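You operate a simulated robot arm through the tools that you are given. There is no shell and no other tool. Be economical: measure what you need, move in short steps, check, and stop when the job is done.

You are at the controls of a simulated two-armed robot. One attempt, no reset.

JOB
Pick up the white sign that says "HOT" from the top of the grey bench with one hand, pass it to the other hand and put it on the top of the steel table.

Only the result counts: the job must be done as asked and must still hold three seconds after the hand-in. Knocking over, shifting, dropping, spilling or breaking anything else fails it.

ROBOT AND FRAMES
Two 7-joint arms with two-finger grippers on one trunk, on a base that drives. Base frame: it is fixed to the floor where the robot stands at the start and does not move with it; the origin is under the middle of the robot, x ahead of it, y to its left, z up; the surface under the hand at the start is at about z = 780. Lengths are in mm, angles in rad, forces in N, time in s.
The left shoulder is at the start at [72, 163, 1002], the right one opposite. With the tool pointing down near the work surface each hand reaches from about 320 to 760 mm from the robot's upright axis, wherever it stands, measured 20 degrees to its own side. Places, roughly: top of the steel table [2600, -600, 800]. Payload 2.45 kg a hand.
The TCP of each hand is the grasp point between the finger pads, 26 mm short of the fingertips. In the tool frame z runs along the fingers and y along their closing line. The gripper opens to 96 mm. The gripper's body begins 69 mm behind the TCP.
Orientation is that of the tool frame in the base frame, as a unit quaternion [w, x, y, z]. With the fingers straight down and closing along the base's y, the tool's x points along the base's -x, its y along +y and its z along -z.

CONTROLS
- The arms move only by the tool step_arm. It takes "left_steps", "right_steps" or both (then of equal length, played together; a hand with none holds still); each is a list of rows, each a list of 3 entries, a list of its own where there are three numbers: the shift along the base's x, y, z in units of 20 mm (1.0 is 20 mm), then the turn, a rotation vector about the base's x, y, z in units of 6 degrees (1.0 is 6 degrees), then the gripper command, from -1 (fully open) to 1 (shut), values between in proportion. In form: [[[x, y, z], [rx, ry, rz], gripper], ...]. A call has 1 to 8 rows; each row shifts and turns the commanded pose from where the row before left it. A call with a number of a shift or a turn outside -1 to 1 is refused whole. Rows are played at 5 a second. More than 50 mm and 0.15 rad between two rows, or a gripper value outside its range, and nothing of the call is played. A pose out of reach is approached as far as the arm can. The call stops where the force on the tool passes 40 N (or 10 N more than at its start, if that is more) or the arm is blocked; 0.2 s more then pass. Each finger halts on what it meets, pressing with about 35 N; the grip force reading is that of the motor and also rises with nothing between the fingers. The clock runs only during rows and for 0.2 s after the last one: add rows that do not move to give the fingers time. The reply holds the time, the measured pose of the TCP, the force on the tool along the base axes, the opening and the grip force, in the units named above and with some noise, with the torque about the TCP (base axes, N m) and any sound that the robot's microphone picked up.
- Cameras (640 x 400 px; columns grow to the right, rows downward): "scene" is now at [215.7, 27.8, 1475.4]; the picture's right is [0.25, -0.97, 0.00], its down [-0.74, -0.19, -0.65] and it looks along [0.63, 0.16, -0.76] (base axes); focal length 251 px, centre (320, 200). "left" rides on the left gripper at [82, -3, -98] in its tool frame; the picture's right is [0.04, 1.00, 0.00], its down [-0.73, 0.03, -0.68] and it looks along [-0.68, 0.03, 0.73] (tool axes); focal length 256 px, centre (320, 200). "right" rides on the right gripper at [82, 3, -98] in its tool frame; the picture's right is [-0.04, 1.00, 0.00], its down [-0.73, -0.03, -0.68] and it looks along [-0.68, -0.03, 0.73] (tool axes); focal length 256 px, centre (320, 200). There is no depth. A picture from a camera that has moved, and an enlarged one, comes with that camera's place and axes in the base frame and with its lens. The place of the scene camera against the robot may be out by one fixed shift of up to 12 mm in any direction.
- camera(camera): a new picture of that camera. No time passes.
- raise_lower(by): slides the trunk up (or, below 0, down) by that many mm; the arms and the scene camera ride with it, the base frame stays. It gives what a move gives, with no picture.
- steer(legs): drives the robot by 1 to 6 legs, each [ahead, left, turn to the left] in mm, mm and rad, along the robot's own axes; the way and the turn of a leg run together, so that a leg with both is an arc; at most 1500 mm and 3.142 rad a leg. The arms and the cameras ride along, it lands a little off, and it stops where it bumps. It gives what a move gives.
- head_to(pan, tilt): turns the head with the scene camera to pan (to the left, within 2.094 rad either way) and tilt (down, from -0.506 to 1.204), counted from straight ahead of the robot. It gives what a move gives.
- close_up(camera, box): a new picture of the part [left, top, right, bottom] of that camera's present view, enlarged. No time passes.
- finish_job(): hands the job in; it is judged then, once.

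Go step by step. Nothing tells you exact positions but the pictures and the camera data: compare them with the known pose of the tool, close in by small moves and look again before you grip or let go. The budget is 120 turns and 100 pictures, counting those below and the enlarged ones. Unless the task says otherwise, let go and move clear before handing in, and close with one line.

The tools are called after "Emit:" as a command line: name --argument value ..., lists and objects as JSON in quotes. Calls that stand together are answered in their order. step_arm: Moves the arms, as the interface text tells. Its arguments: {"type":"object","properties":{"left_steps":{"type":"array","items":{"type":"array"}},"right_steps":{"type":"array","items":{"type":"array"}}},"required":[]} The other tools are called the same way: raise_lower (by) slides the trunk up or down; steer (legs) drives the base; head_to (pan, tilt) turns the head that bears the scene camera; camera (camera) takes a picture; close_up (camera, box) takes an enlarged picture of a part of a camera's view; finish_job () hands the job in.

At the start:

```text
clock: 0.0
left_eef_pos: [411.7, 372.1, 1033.9]
left_tcp_rot: [0.0, 0.0, 1.0, 0.0]
left_ft_force: [0.0, -0.3, -1.1]
left_ft_torque: [-0.01, 0.01, -0.02]
left_gripper_width: 96.0
left_finger_force: 0.1
right_eef_pos: [515.2, -83.5, 1190.1]
right_tcp_rot: [-0.001, 0.001, 1.0, 0.001]
right_ft_force: [0.1, 0.2, 0.8]
right_ft_torque: [0.0, 0.02, -0.03]
right_gripper_width: 96.0
right_finger_force: 0.1
trunk travel left (down, up): [-175.0, 392.0]
robot x, y, heading: [0.6, -3.4, -0.003]
head pan, tilt: [0.251, 0.86]
```

scene: 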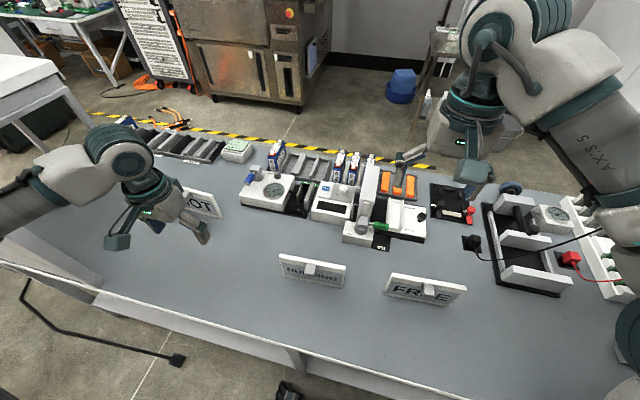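
right: 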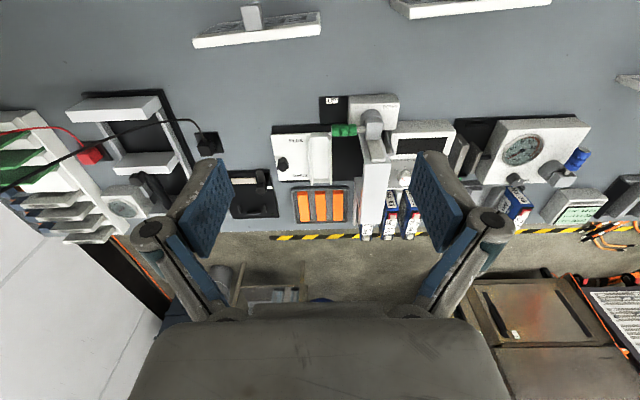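
left: 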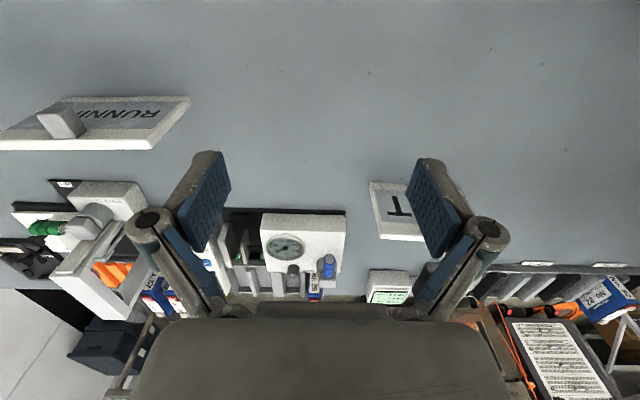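

The HOT sign is partly hidden behind the left hand, roughly at [650, 590, 790], so it is out of reach from here. I'll look at it and at the floor on the left before driving.

Emit:
head_to --pan 0.9 --tilt 0.8

Emit:
camera --camera "scene"

Emit:
close_up --camera "left" --box '[340, 140, 480, 260]'

```text
clock: 1.0
left_eef_pos: [408.6, 371.9, 1036.3]
left_tcp_rot: [0.002, 0.0, 1.0, 0.0]
left_ft_force: [-0.7, -0.7, 0.4]
left_ft_torque: [0.01, 0.0, -0.04]
left_gripper_width: 96.2
left_finger_force: 0.1
right_eef_pos: [510.7, -83.4, 1191.5]
right_tcp_rot: [0.0, 0.0, 1.0, 0.0]
right_ft_force: [0.5, -0.3, 0.0]
right_ft_torque: [-0.01, 0.02, -0.01]
right_gripper_width: 95.9
right_finger_force: 0.0
trunk travel left (down, up): [-175.0, 392.0]
robot x, y, heading: [3.8, 0.1, -0.0]
head pan, tilt: [0.901, 0.799]
```

```text
96 pictures are left
camera scene: at [190.9, 71.6, 1480.2], right [0.78, -0.62, 0.0], down [-0.45, -0.56, -0.69], along [0.43, 0.54, -0.72], focal length 251 px, centre (320, 200)
```

scene: 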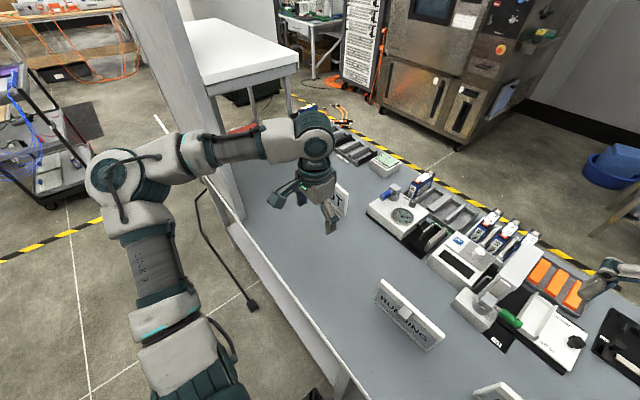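

```text
3.33 times, centred on (410, 200) of left
camera zoom: at [326.1, 367.7, 1133.6], right [-0.04, 1.0, 0.0], down [0.73, 0.03, 0.68], along [0.68, 0.03, -0.73], focal length 853 px, centre (20, 200)
```

zoom: 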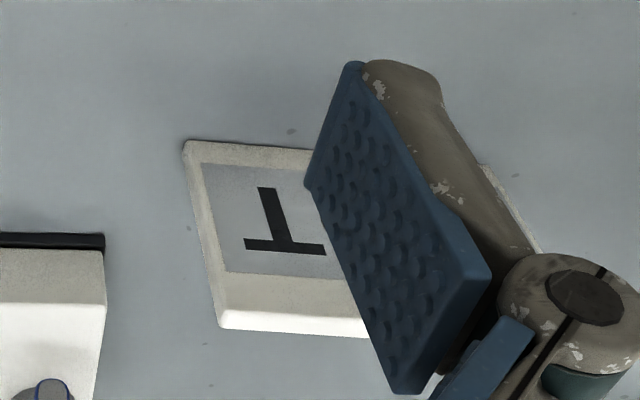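

The sign lies near [650, 590], and there is a grey post at the bench's near-left end around [310, 720]. I'll tuck the left hand inward and up, then look at both again.

Emit:
step_arm --left_steps '[[[0, -1, 0.8], [0, 0, 0], -1], [[0, -1, 0.8], [0, 0, 0], -1], [[0, -1, 0.8], [0, 0, 0], -1], [[0, -1, 0.8], [0, 0, 0], -1], [[0, -1, 0.8], [0, 0, 0], -1], [[0, -1, 0.8], [0, 0, 0], -1], [[0, -1, 0.8], [0, 0, 0], -1]]'

Emit:
head_to --pan 0.9 --tilt 0.6

Emit:
camera --camera "scene"

Emit:
camera --camera "left"

```text
clock: 2.6
left_eef_pos: [409.1, 228.6, 1148.3]
left_tcp_rot: [0.001, -0.001, 1.0, 0.001]
left_ft_force: [-1.0, -0.5, 0.0]
left_ft_torque: [0.02, 0.02, -0.01]
left_gripper_width: 95.8
left_finger_force: 0.0
right_eef_pos: [511.8, -85.1, 1190.6]
right_tcp_rot: [0.002, 0.0, 1.0, 0.001]
right_ft_force: [-0.2, -0.5, 0.2]
right_ft_torque: [-0.01, -0.01, 0.0]
right_gripper_width: 96.1
right_finger_force: 0.0
trunk travel left (down, up): [-175.0, 392.0]
robot x, y, heading: [0.1, -2.6, 0.0]
head pan, tilt: [0.901, 0.799]
```

```text
clock: 3.4
left_eef_pos: [409.0, 231.5, 1148.6]
left_tcp_rot: [0.002, 0.0, 1.0, 0.001]
left_ft_force: [0.2, 0.4, 1.5]
left_ft_torque: [0.01, 0.0, 0.01]
left_gripper_width: 95.8
left_finger_force: 0.1
right_eef_pos: [511.6, -84.2, 1190.7]
right_tcp_rot: [0.0, 0.0, 1.0, 0.0]
right_ft_force: [-0.2, 0.1, 0.1]
right_ft_torque: [-0.02, -0.02, 0.04]
right_gripper_width: 96.0
right_finger_force: 0.2
trunk travel left (down, up): [-175.0, 392.0]
robot x, y, heading: [-2.6, 2.0, 0.002]
head pan, tilt: [0.901, 0.6]
```

```text
94 pictures are left
camera scene: at [195.6, 76.5, 1497.1], right [0.78, -0.62, 0.0], down [-0.36, -0.44, -0.82], along [0.51, 0.65, -0.57], focal length 251 px, centre (320, 200)
```

scene: 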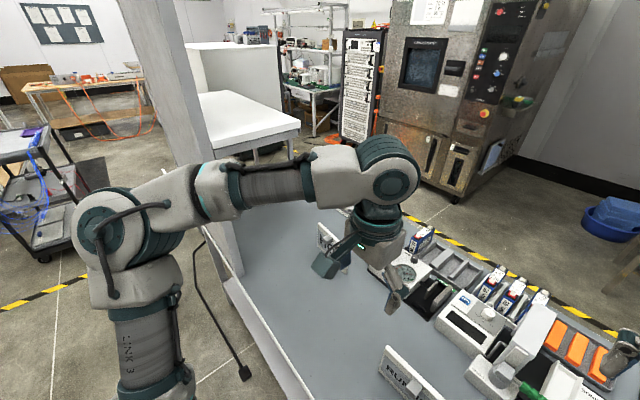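

```text
93 pictures are left
camera left: at [326.3, 227.7, 1246.1], right [-0.04, 1.0, 0.0], down [0.73, 0.03, 0.68], along [0.68, 0.03, -0.73], focal length 256 px, centre (320, 200)
```

left: 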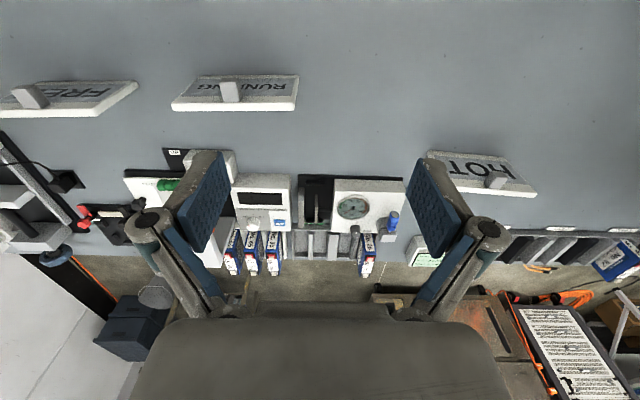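

Now HOT is visible from the left wrist camera. I'll enlarge it and a similar sign to understand its shape.

Emit:
close_up --camera "left" --box '[410, 130, 550, 217]'

Emit:
close_up --camera "scene" --box '[300, 200, 500, 325]'

Emit:
close_up --camera "left" --box '[160, 60, 320, 160]'

```text
4.57 times, centred on (480, 174) of left
camera zoom: at [326.3, 227.7, 1246.1], right [-0.04, 1.0, 0.0], down [0.73, 0.03, 0.68], along [0.68, 0.03, -0.73], focal length 1170 px, centre (-411, 321)
```

zoom: 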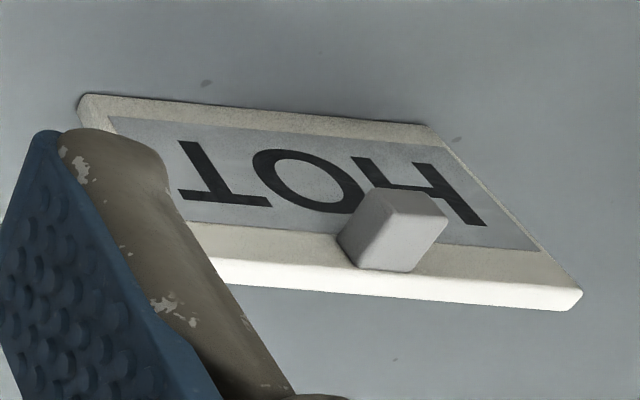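

```text
3.20 times, centred on (400, 262) of scene
camera zoom: at [195.6, 76.5, 1497.1], right [0.78, -0.62, 0.0], down [-0.36, -0.44, -0.82], along [0.51, 0.65, -0.57], focal length 804 px, centre (64, 0)
```

zoom: 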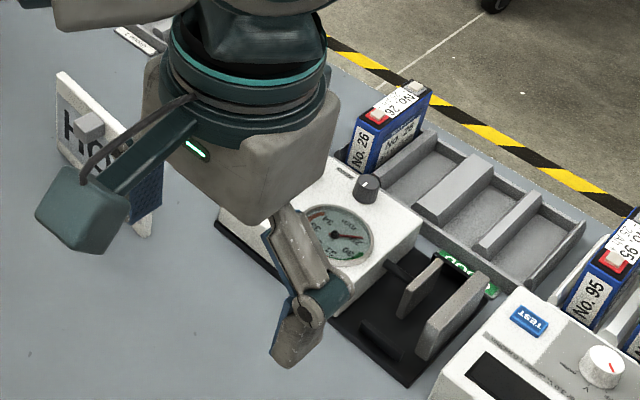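

```text
4.00 times, centred on (240, 110) of left
camera zoom: at [326.3, 227.7, 1246.1], right [-0.04, 1.0, 0.0], down [0.73, 0.03, 0.68], along [0.68, 0.03, -0.73], focal length 1024 px, centre (640, 560)
```

zoom: 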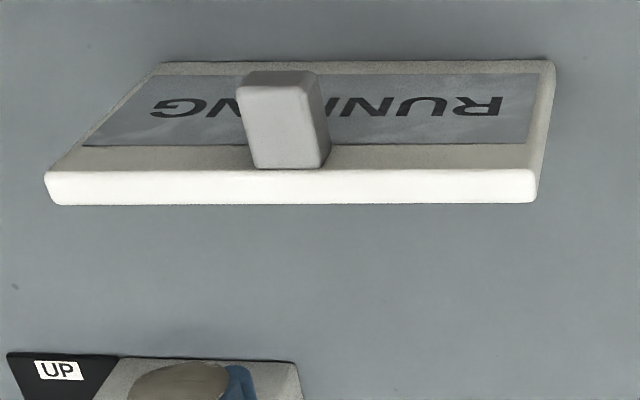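

HOT is an upright plate about 168 mm wide, 12 mm thick and roughly 100 mm high. It stands along y, with its bottom edge from about [609, 470] to [618, 638], and has a tab in the middle of its front face. I'll drive left about 250 mm so the left hand can take it by its top edge on the H side.

Emit:
steer --legs '[[0, 150, 0]]'

Emit:
camera --camera "scene"

```text
clock: 4.7
left_eef_pos: [410.8, 347.3, 1153.5]
left_tcp_rot: [0.002, 0.003, 1.0, 0.013]
left_ft_force: [-0.2, -0.8, 0.7]
left_ft_torque: [0.07, 0.0, 0.0]
left_gripper_width: 95.9
left_finger_force: 0.0
right_eef_pos: [511.5, 30.5, 1188.8]
right_tcp_rot: [0.0, 0.003, 1.0, 0.013]
right_ft_force: [0.7, -2.2, 0.5]
right_ft_torque: [0.21, 0.11, 0.03]
right_gripper_width: 95.9
right_finger_force: 0.1
trunk travel left (down, up): [-175.0, 392.0]
robot x, y, heading: [2.7, 144.8, -0.0]
head pan, tilt: [0.901, 0.6]
```

```text
89 pictures are left
camera scene: at [196.8, 175.7, 1498.5], right [0.78, -0.62, -0.02], down [-0.36, -0.42, -0.84], along [0.51, 0.66, -0.55], focal length 251 px, centre (320, 200)
```

scene: 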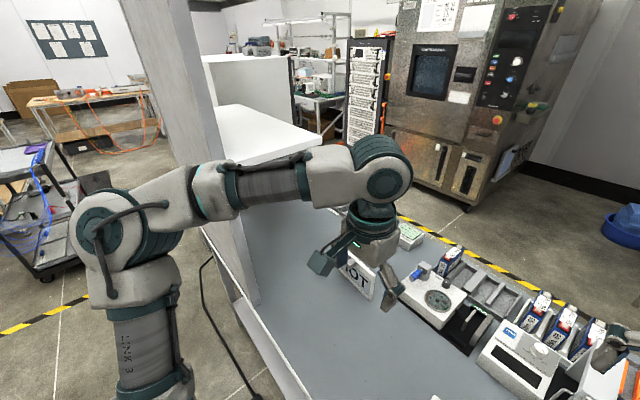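

The readings were still settling after the drive. I'll move 50 mm more, which keeps the elbow clear of the post, and look again.

Emit:
steer --legs '[[0, 50, 0]]'

Emit:
step_arm --left_steps '[[[0, 0, 0], [0, 0, 0], -1], [[0, 0, 0], [0, 0, 0], -1]]'

Emit:
camera --camera "left"

Emit:
camera --camera "scene"

```text
clock: 5.7
left_eef_pos: [405.6, 399.9, 1155.4]
left_tcp_rot: [0.004, 0.004, 1.0, 0.01]
left_ft_force: [-0.3, -0.1, -1.6]
left_ft_torque: [0.1, -0.02, -0.03]
left_gripper_width: 96.2
left_finger_force: 0.1
right_eef_pos: [506.6, 83.0, 1193.7]
right_tcp_rot: [0.003, 0.005, 1.0, 0.009]
right_ft_force: [0.8, -0.3, 0.1]
right_ft_torque: [0.11, -0.01, 0.01]
right_gripper_width: 96.3
right_finger_force: 0.0
trunk travel left (down, up): [-175.0, 392.0]
robot x, y, heading: [1.6, 189.1, -0.002]
head pan, tilt: [0.901, 0.6]
```

```text
clock: 6.3
left_eef_pos: [403.4, 419.2, 1150.3]
left_tcp_rot: [0.005, 0.004, 1.0, 0.0]
left_ft_force: [0.4, 0.5, -0.5]
left_ft_torque: [0.01, 0.01, -0.01]
left_gripper_width: 96.1
left_finger_force: 0.0
right_eef_pos: [505.0, 102.6, 1197.3]
right_tcp_rot: [0.004, 0.005, 1.0, 0.001]
right_ft_force: [0.6, -0.6, -0.8]
right_ft_torque: [0.07, 0.03, -0.01]
right_gripper_width: 96.0
right_finger_force: 0.1
trunk travel left (down, up): [-175.0, 392.0]
robot x, y, heading: [-3.9, 188.3, -0.005]
head pan, tilt: [0.901, 0.6]
```

```text
88 pictures are left
camera left: at [319.2, 416.7, 1247.8], right [-0.03, 1.0, 0.0], down [0.73, 0.02, 0.69], along [0.69, 0.02, -0.73], focal length 256 px, centre (320, 200)
```

left: 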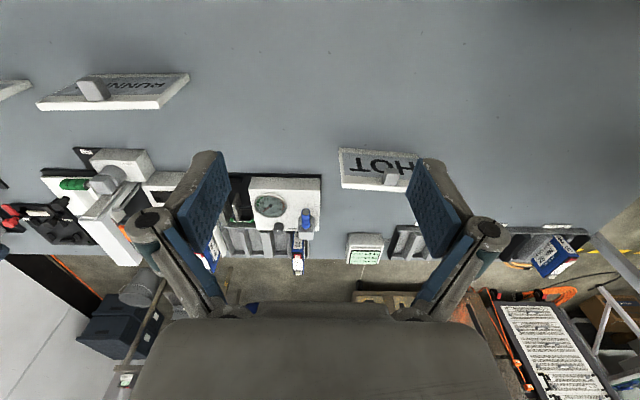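

```text
87 pictures are left
camera scene: at [196.9, 271.4, 1496.5], right [0.78, -0.62, 0.0], down [-0.36, -0.45, -0.82], along [0.51, 0.64, -0.57], focal length 251 px, centre (320, 200)
```

scene: 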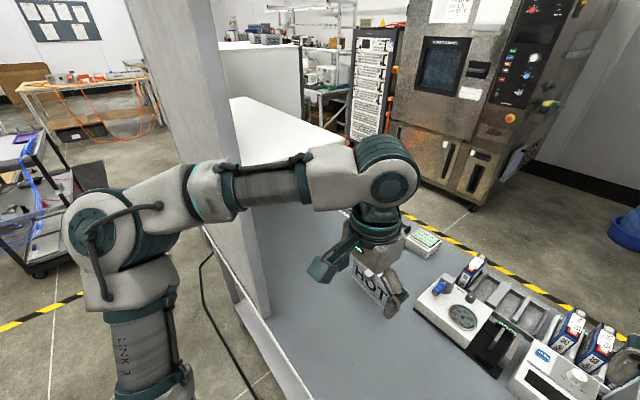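

The left hand is clear at z = 1150. I'll turn it -90° about z so that it closes along x, with its camera on the +y side, while moving toward the sign.

Emit:
step_arm --left_steps '[[[0.7, 0.3, 0], [0, 0, -1], -1], [[0.7, 0.3, 0], [0, 0, -1], -1], [[0.7, 0.3, 0], [0, 0, -1], -1], [[0.7, 0.3, 0], [0, 0, -1], -1], [[0.7, 0.3, 0], [0, 0, -1], -1], [[0.7, 0.3, 0], [0, 0, -1], -1], [[0.7, 0.3, 0], [0, 0, -1], -1], [[0.7, 0.3, 0], [0, 0, -1], -1]]'

Emit:
step_arm --left_steps '[[[0.5, 0.4, -0.5], [0, 0, -1], -1], [[0.5, 0.4, -0.5], [0, 0, -1], -1], [[0.5, 0.4, -0.5], [0, 0, -1], -1], [[0.5, 0.4, -0.5], [0, 0, -1], -1], [[0.5, 0.4, -0.5], [0, 0, -1], -1], [[0.5, 0.4, -0.5], [0, 0, -1], -1], [[0.5, 0.4, -0.5], [0, 0, -1], -1], [[0, 0, 0], [0, 0, 0], -1]]'

Emit:
camera --camera "left"

Emit:
camera --camera "scene"

```text
clock: 8.1
left_eef_pos: [516.5, 455.1, 1153.3]
left_tcp_rot: [0.003, 0.412, 0.911, 0.002]
left_ft_force: [-0.7, -1.3, 0.6]
left_ft_torque: [0.03, 0.05, 0.02]
left_gripper_width: 96.0
left_finger_force: 0.0
right_eef_pos: [505.5, 91.2, 1197.2]
right_tcp_rot: [0.005, 0.005, 1.0, 0.004]
right_ft_force: [0.0, -0.5, 0.1]
right_ft_torque: [0.11, 0.03, -0.01]
right_gripper_width: 95.8
right_finger_force: 0.0
trunk travel left (down, up): [-175.0, 392.0]
robot x, y, heading: [2.9, 186.2, -0.005]
head pan, tilt: [0.901, 0.6]
```

```text
clock: 9.9
left_eef_pos: [587.2, 514.7, 1083.9]
left_tcp_rot: [0.0, 0.71, 0.704, -0.002]
left_ft_force: [-0.2, 0.1, -0.1]
left_ft_torque: [0.04, -0.07, 0.02]
left_gripper_width: 96.0
left_finger_force: 0.1
right_eef_pos: [505.5, 93.7, 1195.9]
right_tcp_rot: [0.004, 0.005, 1.0, 0.004]
right_ft_force: [0.4, 0.1, -0.2]
right_ft_torque: [0.01, 0.03, -0.01]
right_gripper_width: 95.9
right_finger_force: 0.0
trunk travel left (down, up): [-175.0, 392.0]
robot x, y, heading: [3.3, 187.2, -0.002]
head pan, tilt: [0.901, 0.6]
```

```text
86 pictures are left
camera left: at [583.5, 597.5, 1181.1], right [1.0, 0.03, 0.0], down [0.02, -0.73, 0.68], along [0.02, -0.68, -0.73], focal length 256 px, centre (320, 200)
```

left: 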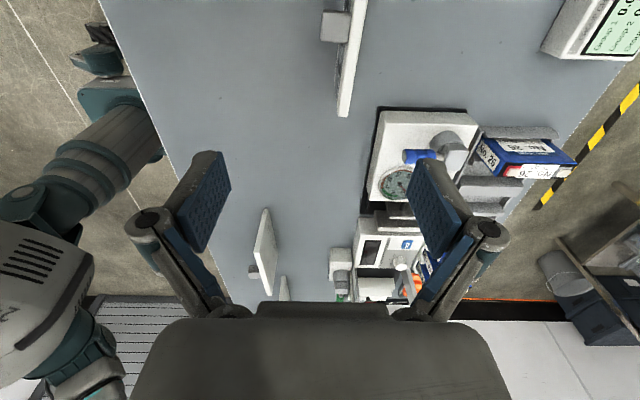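

```text
85 pictures are left
camera scene: at [199.4, 247.1, 1497.4], right [0.78, -0.62, -0.01], down [-0.36, -0.43, -0.83], along [0.51, 0.65, -0.56], focal length 251 px, centre (320, 200)
```

scene: 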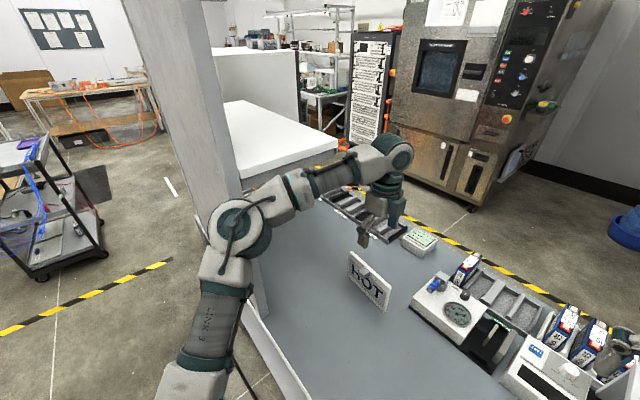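

The left hand now closes along x. The sign's top edge runs from about [618, 460] to [626, 625], with the tab at y ≈ 553. I'll move above its H end at about [620, 600, 1000] and check.

Emit:
step_arm --left_steps '[[[0.33, 0.85, -0.6], [0, 0, -0.12], -1], [[0.33, 0.85, -0.6], [0, 0, -0.12], -1], [[0.33, 0.85, -0.6], [0, 0, -0.12], -1], [[0.33, 0.85, -0.6], [0, 0, -0.12], -1], [[0.33, 0.85, -0.6], [0, 0, -0.12], -1], [[0, 0, 0], [0, 0, 0], -1]]'

Emit:
camera --camera "left"

Emit:
camera --camera "scene"

```text
clock: 11.3
left_eef_pos: [618.6, 613.4, 1020.6]
left_tcp_rot: [0.004, 0.732, 0.681, -0.006]
left_ft_force: [0.0, 0.1, 0.1]
left_ft_torque: [0.0, 0.03, -0.03]
left_gripper_width: 96.2
left_finger_force: 0.2
right_eef_pos: [504.0, 108.3, 1196.6]
right_tcp_rot: [0.004, 0.004, 1.0, -0.002]
right_ft_force: [0.4, -0.1, 0.0]
right_ft_torque: [-0.01, 0.0, -0.01]
right_gripper_width: 96.3
right_finger_force: 0.0
trunk travel left (down, up): [-175.0, 392.0]
robot x, y, heading: [0.8, 185.6, -0.008]
head pan, tilt: [0.901, 0.6]
```

```text
84 pictures are left
camera left: at [620.5, 697.0, 1117.2], right [1.0, -0.03, 0.0], down [-0.02, -0.72, 0.69], along [-0.02, -0.69, -0.73], focal length 256 px, centre (320, 200)
```

left: 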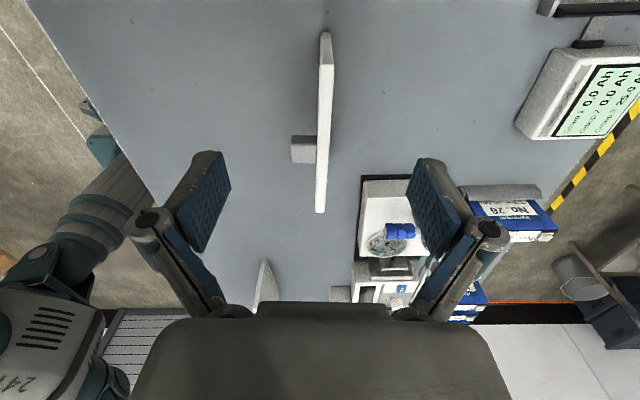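

```text
83 pictures are left
camera scene: at [197.8, 263.8, 1496.8], right [0.78, -0.62, 0.0], down [-0.36, -0.44, -0.82], along [0.51, 0.64, -0.57], focal length 251 px, centre (320, 200)
```

scene: 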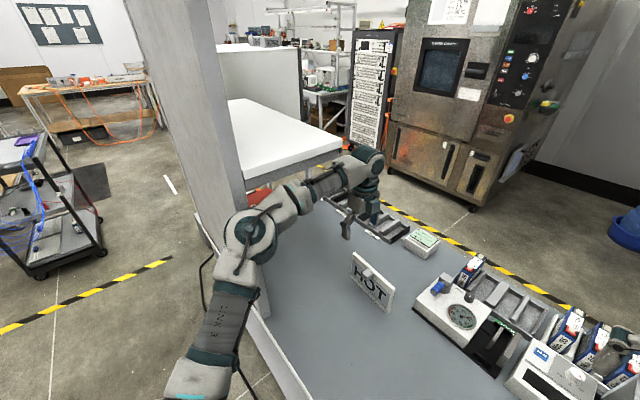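

The plate's top edge runs from about [624, 648] to [614, 473] at z ≈ 880, and the hand is aligned in yaw. I'll shift slightly, descend 100 mm and check again.

Emit:
step_arm --left_steps '[[[0.15, -0.1, -0.9], [0, 0, 0], -1], [[0, -0.1, -0.9], [0, 0, 0], -1], [[0, -0.1, -0.9], [0, 0, 0], -1], [[0, 0, -0.9], [0, 0, 0], -1], [[0, 0, -0.9], [0, 0, 0], -1], [[0, 0, 0], [0, 0, 0], -1], [[0, 0, 0], [0, 0, 0], -1]]'

Emit:
camera --camera "left"

Emit:
camera --camera "scene"

```text
clock: 12.9
left_eef_pos: [619.9, 596.7, 938.0]
left_tcp_rot: [0.0, 0.733, 0.681, -0.001]
left_ft_force: [-0.3, -0.4, -0.3]
left_ft_torque: [-0.01, 0.0, 0.03]
left_gripper_width: 96.1
left_finger_force: 0.0
right_eef_pos: [501.2, 96.9, 1196.9]
right_tcp_rot: [0.005, 0.004, 1.0, 0.004]
right_ft_force: [-0.5, -0.3, 0.6]
right_ft_torque: [-0.01, -0.02, -0.03]
right_gripper_width: 96.2
right_finger_force: 0.1
trunk travel left (down, up): [-175.0, 392.0]
robot x, y, heading: [2.0, 188.8, -0.004]
head pan, tilt: [0.901, 0.6]
```

```text
82 pictures are left
camera left: at [621.5, 678.0, 1034.7], right [1.0, -0.03, 0.0], down [-0.02, -0.73, 0.68], along [-0.02, -0.68, -0.73], focal length 256 px, centre (320, 200)
```

left: 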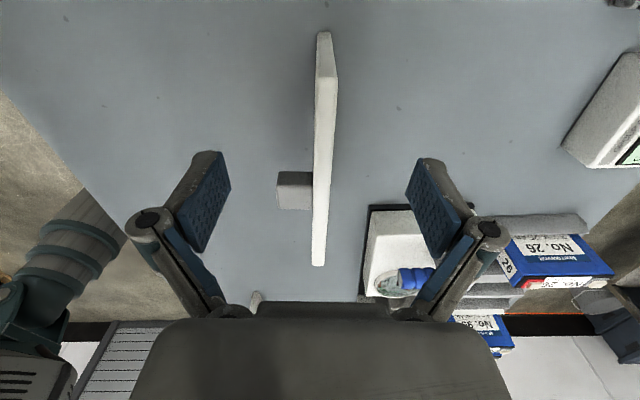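

```text
81 pictures are left
camera scene: at [194.0, 228.4, 1499.1], right [0.78, -0.62, -0.02], down [-0.36, -0.42, -0.83], along [0.51, 0.66, -0.55], focal length 251 px, centre (320, 200)
```

scene: 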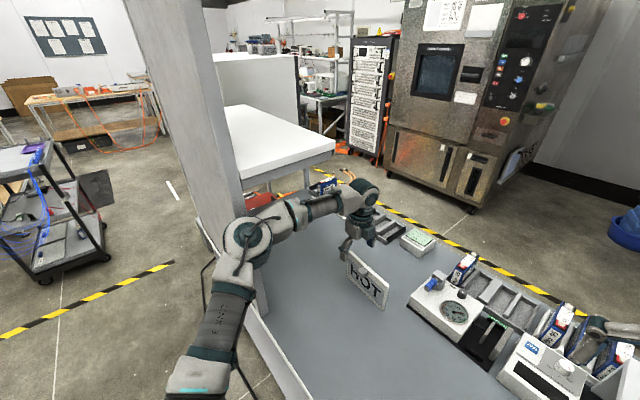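

The sign's top edge is at z ≈ 893 and spans y 466 to 634, with the tab at 550. My hand is at y ≈ 597. I'll shift 3 mm in x, descend to about z = 876 and check before closing.

Emit:
step_arm --left_steps '[[[0.15, 0.1, -0.8], [0, 0, 0], -1], [[0, 0, -0.8], [0, 0, 0], -1], [[0, 0, -0.8], [0, 0, 0], -1], [[0, 0, -0.7], [0, 0, 0], -1], [[0, 0, 0], [0, 0, 0], -1], [[0, 0, 0], [0, 0, 0], -1]]'

Emit:
camera --camera "left"

Emit:
close_up --camera "scene" --box '[280, 160, 440, 320]'

```text
clock: 14.3
left_eef_pos: [619.5, 599.7, 875.8]
left_tcp_rot: [-0.001, 0.732, 0.681, 0.001]
left_ft_force: [0.4, -0.8, 0.3]
left_ft_torque: [0.0, 0.0, -0.03]
left_gripper_width: 96.3
left_finger_force: 0.2
right_eef_pos: [498.6, 93.7, 1196.0]
right_tcp_rot: [0.008, 0.004, 1.0, 0.005]
right_ft_force: [-0.1, 0.2, -0.6]
right_ft_torque: [0.0, 0.01, -0.02]
right_gripper_width: 96.2
right_finger_force: 0.1
trunk travel left (down, up): [-175.0, 392.0]
robot x, y, heading: [1.0, 187.9, -0.006]
head pan, tilt: [0.901, 0.6]
```

```text
80 pictures are left
camera left: at [621.5, 679.9, 974.7], right [1.0, -0.03, 0.0], down [-0.02, -0.73, 0.68], along [-0.02, -0.68, -0.74], focal length 256 px, centre (320, 200)
```

left: 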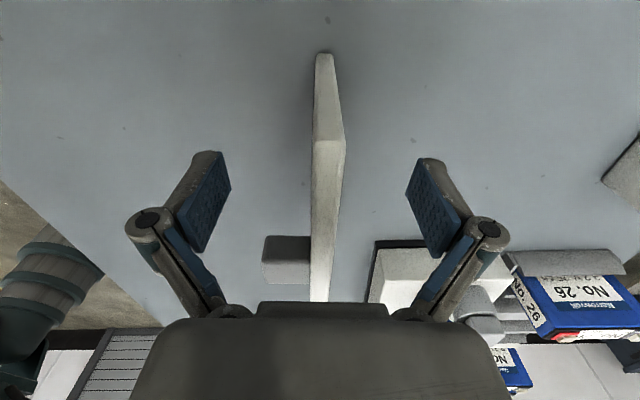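

```text
2.50 times, centred on (360, 240) of scene
camera zoom: at [187.6, 219.5, 1499.9], right [0.78, -0.62, -0.02], down [-0.35, -0.42, -0.84], along [0.52, 0.66, -0.54], focal length 628 px, centre (220, 100)
```

zoom: 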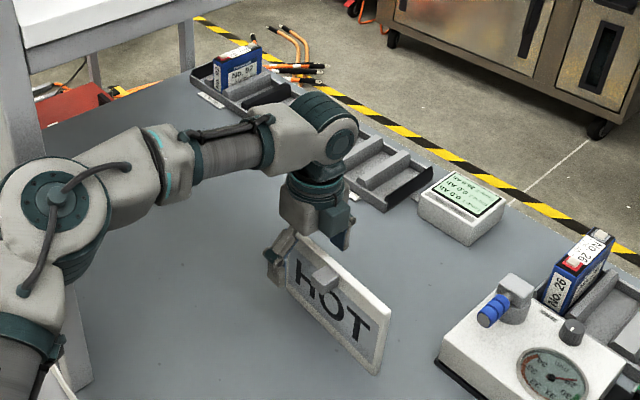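

The fingers straddle the plate at its H end and the plate is about 2.5 mm to +x of centre. I'll shift and close.

Emit:
step_arm --left_steps '[[[0.13, 0, 0], [0, 0, 0], -1], [[0, 0, 0], [0, 0, 0], -1], [[0, 0, 0], [0, 0, 0], 0], [[0, 0, 0], [0, 0, 0], 0.6], [[0, 0, 0], [0, 0, 0], 1], [[0, 0, 0], [0, 0, 0], 1], [[0, 0, 0], [0, 0, 0], 1]]'

Emit:
camera --camera "left"

```text
clock: 15.9
left_eef_pos: [621.7, 599.9, 877.5]
left_tcp_rot: [0.002, 0.731, 0.682, 0.002]
left_ft_force: [0.1, 0.3, 4.4]
left_ft_torque: [0.04, 0.08, 0.07]
left_gripper_width: 11.7
left_finger_force: 35.0
right_eef_pos: [495.3, 95.0, 1198.9]
right_tcp_rot: [0.008, 0.005, 1.0, 0.003]
right_ft_force: [-0.2, -1.0, 0.1]
right_ft_torque: [0.05, 0.01, 0.0]
right_gripper_width: 95.9
right_finger_force: 0.1
trunk travel left (down, up): [-175.0, 392.0]
robot x, y, heading: [0.4, 187.3, -0.004]
head pan, tilt: [0.901, 0.6]
```

```text
78 pictures are left
camera left: at [622.1, 681.8, 975.1], right [1.0, -0.03, 0.0], down [-0.02, -0.73, 0.68], along [-0.02, -0.68, -0.73], focal length 256 px, centre (320, 200)
```

left: 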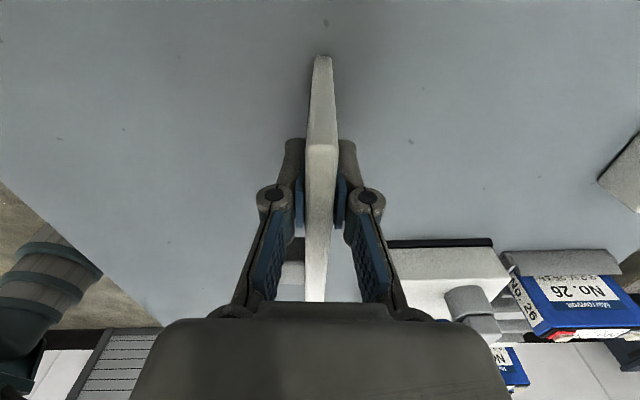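

The plate is gripped with an 11.7 mm opening. I'll lift it straight up.

Emit:
step_arm --left_steps '[[[0, 0, 0.5], [0, 0, 0], 1], [[0, 0, 0.8], [0, 0, 0], 1], [[0, 0, 1], [0, 0, 0], 1], [[0, 0, 1], [0, 0, 0], 1], [[0, 0, 1], [0, 0, 0], 1], [[0, 0, 1], [0, 0, 0], 1], [[0, 0, 1], [0, 0, 0], 1], [[0, 0, 1], [0, 0, 0], 1]]'

Emit:
camera --camera "left"

Emit:
camera --camera "scene"

```text
clock: 17.7
left_eef_pos: [625.7, 612.7, 1014.0]
left_tcp_rot: [0.004, 0.732, 0.682, -0.006]
left_ft_force: [-0.4, 0.8, -2.1]
left_ft_torque: [0.06, 0.0, 0.02]
left_gripper_width: 11.6
left_finger_force: 34.9
right_eef_pos: [504.3, 112.7, 1197.6]
right_tcp_rot: [0.005, 0.005, 1.0, -0.003]
right_ft_force: [0.0, -0.2, -0.9]
right_ft_torque: [-0.05, 0.0, -0.05]
right_gripper_width: 96.1
right_finger_force: 0.2
trunk travel left (down, up): [-175.0, 392.0]
robot x, y, heading: [4.7, 189.9, -0.006]
head pan, tilt: [0.901, 0.6]
```

```text
77 pictures are left
camera left: at [628.2, 696.8, 1109.9], right [1.0, -0.03, 0.0], down [-0.02, -0.72, 0.69], along [-0.02, -0.69, -0.72], focal length 256 px, centre (320, 200)
```

left: 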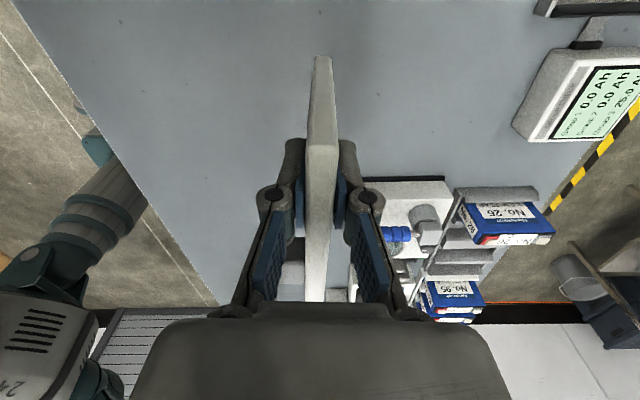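

```text
76 pictures are left
camera scene: at [197.8, 270.6, 1496.9], right [0.78, -0.62, 0.0], down [-0.36, -0.45, -0.82], along [0.51, 0.64, -0.57], focal length 251 px, centre (320, 200)
```

scene: 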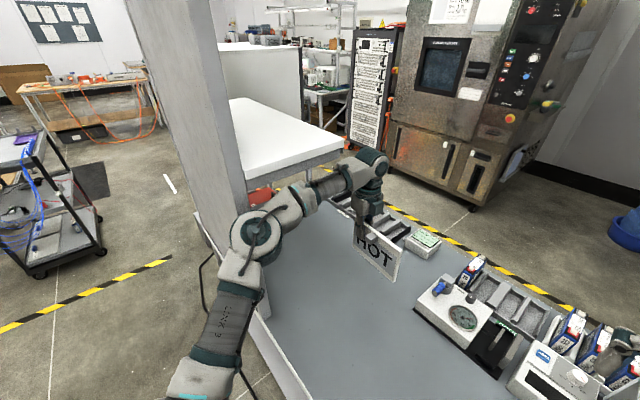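

The sign is held level in the left hand. I'll bring it in toward the centre and a little up, while the right hand moves away and turns +90° about z.

Emit:
step_arm --left_steps '[[[-0.4, -0.9, 0.5], [0, 0, 0], 1], [[-0.4, -0.9, 0.5], [0, 0, 0], 1], [[-0.4, -0.9, 0.5], [0, 0, 0], 1], [[-0.4, -0.9, 0.5], [0, 0, 0], 1], [[-0.4, -0.9, 0.5], [0, 0, 0], 1], [[-0.4, -0.9, 0.5], [0, 0, 0], 1], [[-0.4, -0.9, 0.5], [0, 0, 0], 1], [[-0.4, -0.9, 0.5], [0, 0, 0], 1]]' --right_steps '[[[0, -0.8, 0], [0, 0, 1], -1], [[0, -0.8, 0], [0, 0, 1], -1], [[0, -0.8, 0], [0, 0, 1], -1], [[0, -0.8, 0], [0, 0, 1], -1], [[0, -0.8, 0], [0, 0, 1], -1], [[0, -0.8, 0], [0, 0, 1], -1], [[0, -0.8, 0], [0, 0, 1], -1], [[0, -0.8, 0], [0, 0, 1], -1]]'

Emit:
step_arm --left_steps '[[[-0.4, -0.9, 0], [0, 0, 0], 1], [[-0.4, -0.9, 0], [0, 0, 0], 1], [[-0.4, -0.9, 0], [0, 0, 0], 1], [[-0.4, -0.9, 0], [0, 0, 0], 1], [[-0.4, -0.9, 0], [0, 0, 0], 1], [[-0.4, -0.9, 0], [0, 0, 0], 1], [[-0.4, -0.9, 0], [0, 0, 0], 1], [[0, 0, 0], [0, 0, 0], 1]]' --right_steps '[[[0, 0, 0], [0, 0, 1], -1], [[0, 0, 0], [0, 0, 1], -1], [[0, 0, 0], [0, 0, 1], -1], [[0, 0, 0], [0, 0, 1], -1], [[0, 0, 0], [0, 0, 1], -1], [[0, 0, 0], [0, 0, 1], -1], [[0, 0, 0], [0, 0, 0.5], -1], [[0, 0, 0], [0, 0, 0], -1]]'

Emit:
head_to --pan 0.0 --tilt 0.7

Emit:
camera --camera "scene"

Emit:
camera --camera "right"

```text
clock: 19.5
left_eef_pos: [563.2, 464.6, 1094.6]
left_tcp_rot: [0.004, 0.732, 0.682, -0.005]
left_ft_force: [0.8, 0.0, -1.7]
left_ft_torque: [0.1, -0.03, -0.01]
left_gripper_width: 11.5
left_finger_force: 35.1
right_eef_pos: [467.0, 5.1, 1159.6]
right_tcp_rot: [0.007, -0.403, 0.915, 0.001]
right_ft_force: [-0.8, 0.2, 0.2]
right_ft_torque: [0.02, -0.01, -0.02]
right_gripper_width: 95.7
right_finger_force: 0.1
right hand out of reach, approached as far as the arm can: row 7, 8
trunk travel left (down, up): [-175.0, 392.0]
robot x, y, heading: [-1.5, 190.7, -0.002]
head pan, tilt: [0.901, 0.6]
```

```text
clock: 21.3
left_eef_pos: [499.9, 349.6, 1090.1]
left_tcp_rot: [0.003, 0.731, 0.682, -0.005]
left_ft_force: [0.4, 0.4, -2.2]
left_ft_torque: [0.09, 0.01, -0.02]
left_gripper_width: 11.2
left_finger_force: 34.6
left hand out of reach, approached as far as the arm can: row 6, 7
right_eef_pos: [353.1, 84.6, 1084.7]
right_tcp_rot: [0.005, -0.684, 0.729, 0.003]
right_ft_force: [0.0, -0.7, 0.1]
right_ft_torque: [-0.01, -0.02, 0.01]
right_gripper_width: 96.1
right_finger_force: 0.0
right hand out of reach, approached as far as the arm can: row 1, 2, 3, 4, 5, 6, 7
trunk travel left (down, up): [-175.0, 392.0]
robot x, y, heading: [-1.6, 190.7, -0.003]
head pan, tilt: [0.901, 0.6]
```

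```text
clock: 22.5
left_eef_pos: [499.4, 350.1, 1091.2]
left_tcp_rot: [0.004, 0.732, 0.682, -0.005]
left_ft_force: [0.9, -0.6, -1.7]
left_ft_torque: [0.06, -0.03, -0.02]
left_gripper_width: 11.0
left_finger_force: 35.0
right_eef_pos: [351.8, 85.0, 1084.7]
right_tcp_rot: [0.006, -0.684, 0.73, 0.004]
right_ft_force: [-0.5, -0.2, -0.2]
right_ft_torque: [-0.02, -0.02, 0.01]
right_gripper_width: 95.9
right_finger_force: 0.1
trunk travel left (down, up): [-175.0, 392.0]
robot x, y, heading: [2.8, 184.5, -0.007]
head pan, tilt: [0.0, 0.7]
```

```text
75 pictures are left
camera scene: at [227.0, 194.5, 1488.3], right [0.0, -1.0, 0.0], down [-0.65, 0.0, -0.76], along [0.76, 0.0, -0.65], focal length 251 px, centre (320, 200)
```

scene: 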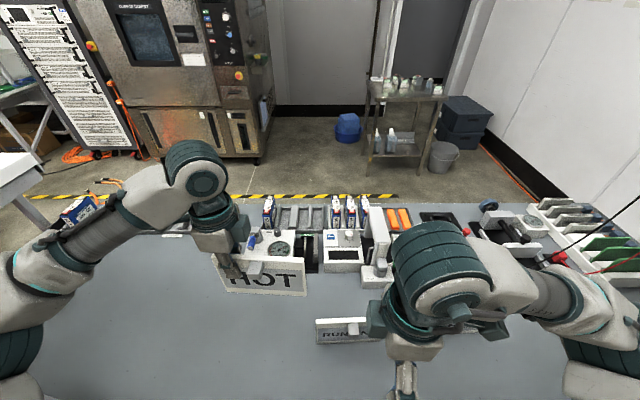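

```text
74 pictures are left
camera right: at [342.7, 3.0, 1181.6], right [-0.99, 0.1, 0.0], down [0.07, 0.72, 0.69], along [0.07, 0.68, -0.73], focal length 256 px, centre (320, 200)
```

right: 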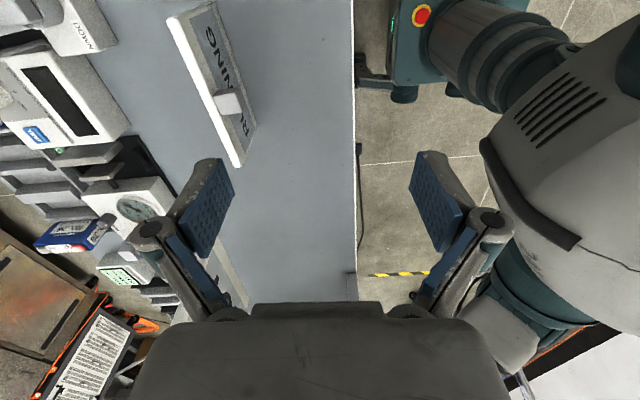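

Both hands hit their reach limits because they are high relative to the shoulders. I'll raise the trunk so they can work lower relative to the shoulders for the handover.

Emit:
raise_lower --by 180

Emit:
step_arm --left_steps '[[[0.5, -0.3, -0.8], [0, 0, 0], 1], [[0.5, -0.3, -0.8], [0, 0, 0], 1], [[0.5, -0.3, -0.8], [0, 0, 0], 1], [[0, -0.3, -0.8], [0, 0, 0], 1], [[0, 0, -0.8], [0, 0, 0], 1], [[0, 0, -0.8], [0, 0, 0], 1]]' --right_steps '[[[0, 0, -0.8], [0, 0, 0], -1], [[0, 0, -0.8], [0, 0, 0], -1], [[0, 0, -0.8], [0, 0, 0], -1], [[0, 0, -0.8], [0, 0, 0], -1], [[0, 0, -0.8], [0, 0, 0], -1], [[0, 0, -0.8], [0, 0, 0], -1]]'

Emit:
camera --camera "scene"

```text
clock: 24.5
left_eef_pos: [442.3, 351.2, 1347.2]
left_tcp_rot: [0.063, 0.73, 0.678, 0.057]
left_ft_force: [0.5, -0.1, -1.3]
left_ft_torque: [0.1, 0.03, -0.02]
left_gripper_width: 11.3
left_finger_force: 35.8
right_eef_pos: [294.1, 85.4, 1317.8]
right_tcp_rot: [0.072, -0.682, 0.726, -0.06]
right_ft_force: [0.5, -0.8, -0.2]
right_ft_torque: [0.0, 0.05, 0.02]
right_gripper_width: 96.0
right_finger_force: 0.1
trunk travel left (down, up): [-355.0, 212.0]
robot x, y, heading: [4.6, 193.4, -0.001]
head pan, tilt: [0.0, 0.7]
```

```text
clock: 25.9
left_eef_pos: [466.4, 340.8, 1248.9]
left_tcp_rot: [0.064, 0.729, 0.679, 0.059]
left_ft_force: [-0.5, 0.7, -2.8]
left_ft_torque: [0.06, -0.02, 0.02]
left_gripper_width: 11.4
left_finger_force: 35.1
left hand out of reach, approached as far as the arm can: row 1, 3
right_eef_pos: [293.9, 84.6, 1221.5]
right_tcp_rot: [0.072, -0.682, 0.726, -0.061]
right_ft_force: [-0.1, 0.0, -0.6]
right_ft_torque: [0.02, -0.03, -0.02]
right_gripper_width: 96.1
right_finger_force: 0.1
trunk travel left (down, up): [-355.0, 212.0]
robot x, y, heading: [0.8, 187.7, -0.009]
head pan, tilt: [0.0, 0.7]
```

```text
73 pictures are left
camera scene: at [105.7, 194.9, 1675.8], right [0.0, -1.0, 0.0], down [-0.65, 0.0, -0.76], along [0.76, 0.0, -0.65], focal length 251 px, centre (320, 200)
```

scene: 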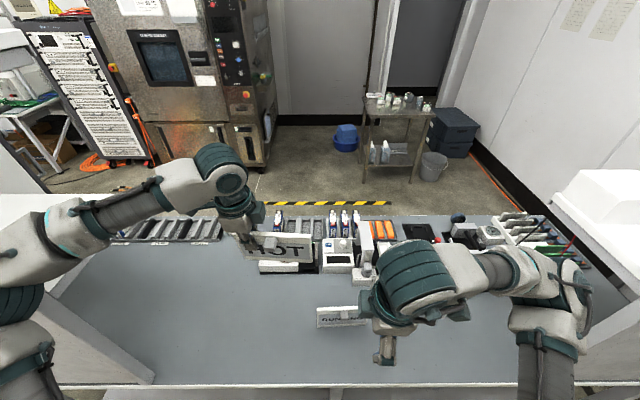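

The trunk lift also leans the body slightly back. I'll look around to plan the drive and to find room for a handover clear of the bench.

Emit:
head_to --pan -1.0 --tilt 0.4

Emit:
camera --camera "scene"

Emit:
head_to --pan -2.09 --tilt 0.5

Emit:
camera --camera "scene"

Emit:
head_to --pan 2.09 --tilt 0.5

Emit:
camera --camera "scene"

Emit:
head_to --pan 1.0 --tilt 0.4

Emit:
camera --camera "scene"

```text
clock: 27.1
left_eef_pos: [466.3, 340.6, 1248.5]
left_tcp_rot: [0.064, 0.729, 0.679, 0.058]
left_ft_force: [0.3, 0.2, -1.9]
left_ft_torque: [0.1, 0.01, 0.02]
left_gripper_width: 11.3
left_finger_force: 35.0
right_eef_pos: [293.9, 84.9, 1222.5]
right_tcp_rot: [0.072, -0.681, 0.726, -0.06]
right_ft_force: [-0.9, 0.8, 1.0]
right_ft_torque: [-0.01, 0.02, -0.01]
right_gripper_width: 96.1
right_finger_force: 0.0
trunk travel left (down, up): [-355.0, 212.0]
robot x, y, heading: [-0.2, 187.2, -0.004]
head pan, tilt: [-1.0, 0.4]
```

```text
72 pictures are left
camera scene: at [70.2, 117.1, 1702.9], right [-0.84, -0.54, 0.0], down [-0.21, 0.33, -0.92], along [0.49, -0.78, -0.39], focal length 251 px, centre (320, 200)
```

scene: 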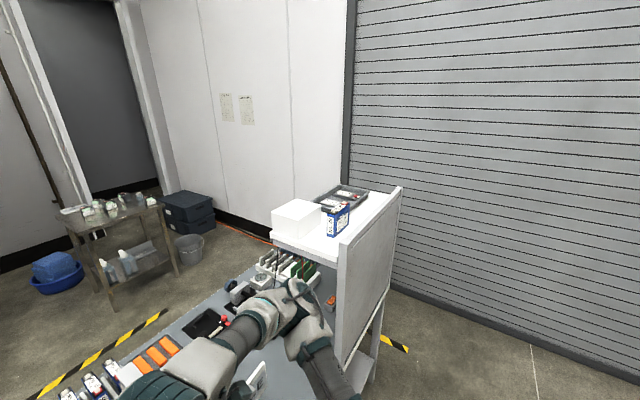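

```text
clock: 28.5
left_eef_pos: [466.7, 341.9, 1248.1]
left_tcp_rot: [0.064, 0.729, 0.679, 0.059]
left_ft_force: [-1.0, -0.7, -1.8]
left_ft_torque: [0.09, 0.02, 0.03]
left_gripper_width: 11.3
left_finger_force: 34.5
right_eef_pos: [294.3, 84.9, 1222.7]
right_tcp_rot: [0.072, -0.682, 0.726, -0.06]
right_ft_force: [-0.3, -0.2, -0.3]
right_ft_torque: [0.03, 0.02, -0.03]
right_gripper_width: 95.5
right_finger_force: 0.1
trunk travel left (down, up): [-355.0, 212.0]
robot x, y, heading: [-0.5, 183.4, -0.001]
head pan, tilt: [-2.089, 0.499]
```

```text
71 pictures are left
camera scene: at [-25.0, 116.3, 1694.1], right [-0.87, 0.5, 0.0], down [0.24, 0.41, -0.88], along [-0.44, -0.76, -0.48], focal length 251 px, centre (320, 200)
```

scene: 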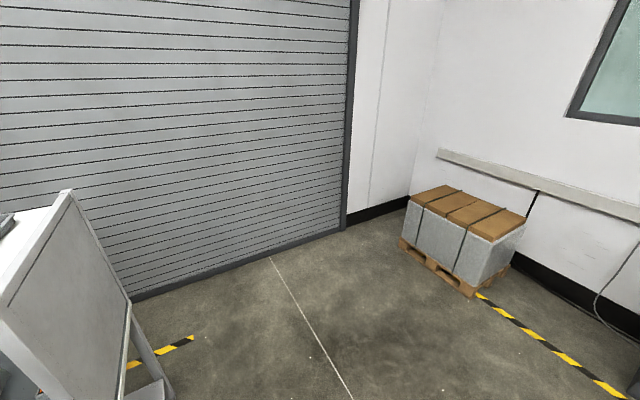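

```text
clock: 31.9
left_eef_pos: [466.2, 341.3, 1248.2]
left_tcp_rot: [0.064, 0.729, 0.679, 0.059]
left_ft_force: [0.0, -0.7, -1.8]
left_ft_torque: [0.13, 0.01, 0.01]
left_gripper_width: 11.1
left_finger_force: 34.6
right_eef_pos: [293.3, 84.7, 1222.4]
right_tcp_rot: [0.072, -0.682, 0.725, -0.06]
right_ft_force: [0.0, 0.2, 0.1]
right_ft_torque: [0.01, 0.0, -0.02]
right_gripper_width: 96.1
right_finger_force: 0.0
trunk travel left (down, up): [-355.0, 212.0]
robot x, y, heading: [2.8, 190.0, -0.001]
head pan, tilt: [2.089, 0.499]
```

```text
70 pictures are left
camera scene: at [-24.5, 274.6, 1694.0], right [0.87, 0.49, 0.0], down [0.23, -0.42, -0.88], along [-0.43, 0.76, -0.48], focal length 251 px, centre (320, 200)
```

scene: 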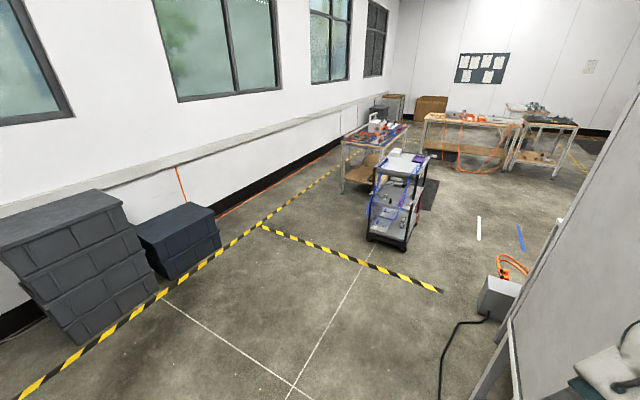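

```text
clock: 33.2
left_eef_pos: [467.6, 341.3, 1249.4]
left_tcp_rot: [0.064, 0.73, 0.678, 0.058]
left_ft_force: [0.0, -0.3, -1.4]
left_ft_torque: [0.08, -0.05, 0.01]
left_gripper_width: 11.5
left_finger_force: 34.9
right_eef_pos: [294.1, 84.7, 1222.0]
right_tcp_rot: [0.072, -0.682, 0.725, -0.06]
right_ft_force: [0.6, -0.3, 0.5]
right_ft_torque: [-0.02, 0.02, 0.01]
right_gripper_width: 96.0
right_finger_force: 0.1
trunk travel left (down, up): [-355.0, 212.0]
robot x, y, heading: [2.9, 190.2, 0.002]
head pan, tilt: [1.0, 0.4]
```

```text
69 pictures are left
camera scene: at [70.6, 273.1, 1702.8], right [0.84, -0.54, 0.0], down [-0.21, -0.33, -0.92], along [0.5, 0.77, -0.39], focal length 251 px, centre (320, 200)
```

scene: 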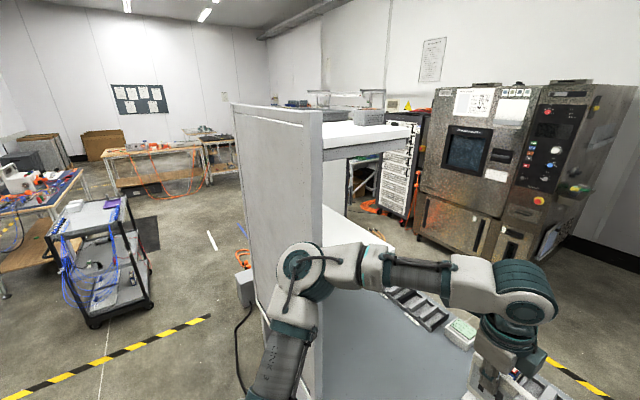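

The bench is flanked by tall panels on both sides. The gap by the right wall is too narrow, so the route to the steel table will go round the left. First I'll back away into the open floor behind me and make the handover there.

Emit:
steer --legs '[[-700, 0, 0]]'

Emit:
raise_lower --by -180

Emit:
head_to --pan 0.0 --tilt 0.8

Emit:
camera --camera "scene"

```text
clock: 37.0
left_eef_pos: [-229.8, 344.5, 1248.1]
left_tcp_rot: [0.064, 0.73, 0.678, 0.058]
left_ft_force: [0.6, -0.4, -2.6]
left_ft_torque: [0.08, -0.01, 0.02]
left_gripper_width: 11.3
left_finger_force: 34.9
right_eef_pos: [-400.9, 87.2, 1222.1]
right_tcp_rot: [0.071, -0.682, 0.725, -0.061]
right_ft_force: [-0.2, -0.2, 0.4]
right_ft_torque: [-0.02, 0.0, 0.01]
right_gripper_width: 96.0
right_finger_force: 0.2
trunk travel left (down, up): [-355.0, 212.0]
robot x, y, heading: [-695.9, 192.4, -0.005]
head pan, tilt: [1.0, 0.4]
```

```text
clock: 39.0
left_eef_pos: [-234.6, 343.7, 1070.8]
left_tcp_rot: [0.064, 0.729, 0.679, 0.06]
left_ft_force: [-0.1, -0.6, -1.8]
left_ft_torque: [0.04, -0.01, 0.0]
left_gripper_width: 11.4
left_finger_force: 35.2
right_eef_pos: [-405.5, 88.3, 1043.7]
right_tcp_rot: [0.073, -0.682, 0.725, -0.062]
right_ft_force: [0.6, 0.4, -0.1]
right_ft_torque: [-0.01, -0.02, -0.02]
right_gripper_width: 95.8
right_finger_force: 0.0
trunk travel left (down, up): [-175.0, 392.0]
robot x, y, heading: [-697.8, 191.5, 0.001]
head pan, tilt: [1.0, 0.4]
```

```text
clock: 40.3
left_eef_pos: [-234.6, 345.0, 1071.0]
left_tcp_rot: [0.065, 0.729, 0.679, 0.059]
left_ft_force: [0.0, -0.1, -1.2]
left_ft_torque: [0.13, 0.0, 0.01]
left_gripper_width: 11.5
left_finger_force: 35.2
right_eef_pos: [-406.4, 88.2, 1042.5]
right_tcp_rot: [0.072, -0.682, 0.726, -0.06]
right_ft_force: [0.4, -0.6, 0.3]
right_ft_torque: [-0.02, 0.02, -0.01]
right_gripper_width: 96.0
right_finger_force: 0.1
trunk travel left (down, up): [-175.0, 392.0]
robot x, y, heading: [-691.2, 186.6, 0.003]
head pan, tilt: [0.0, 0.799]
```

```text
68 pictures are left
camera scene: at [-474.4, 197.0, 1480.2], right [0.0, -1.0, 0.0], down [-0.72, 0.0, -0.69], along [0.69, 0.0, -0.72], focal length 251 px, centre (320, 200)
```

scene: 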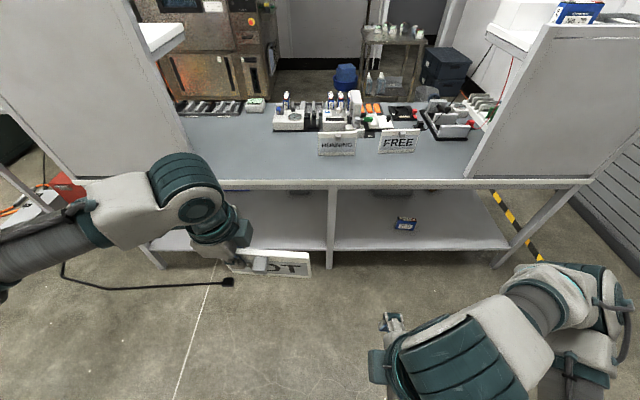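

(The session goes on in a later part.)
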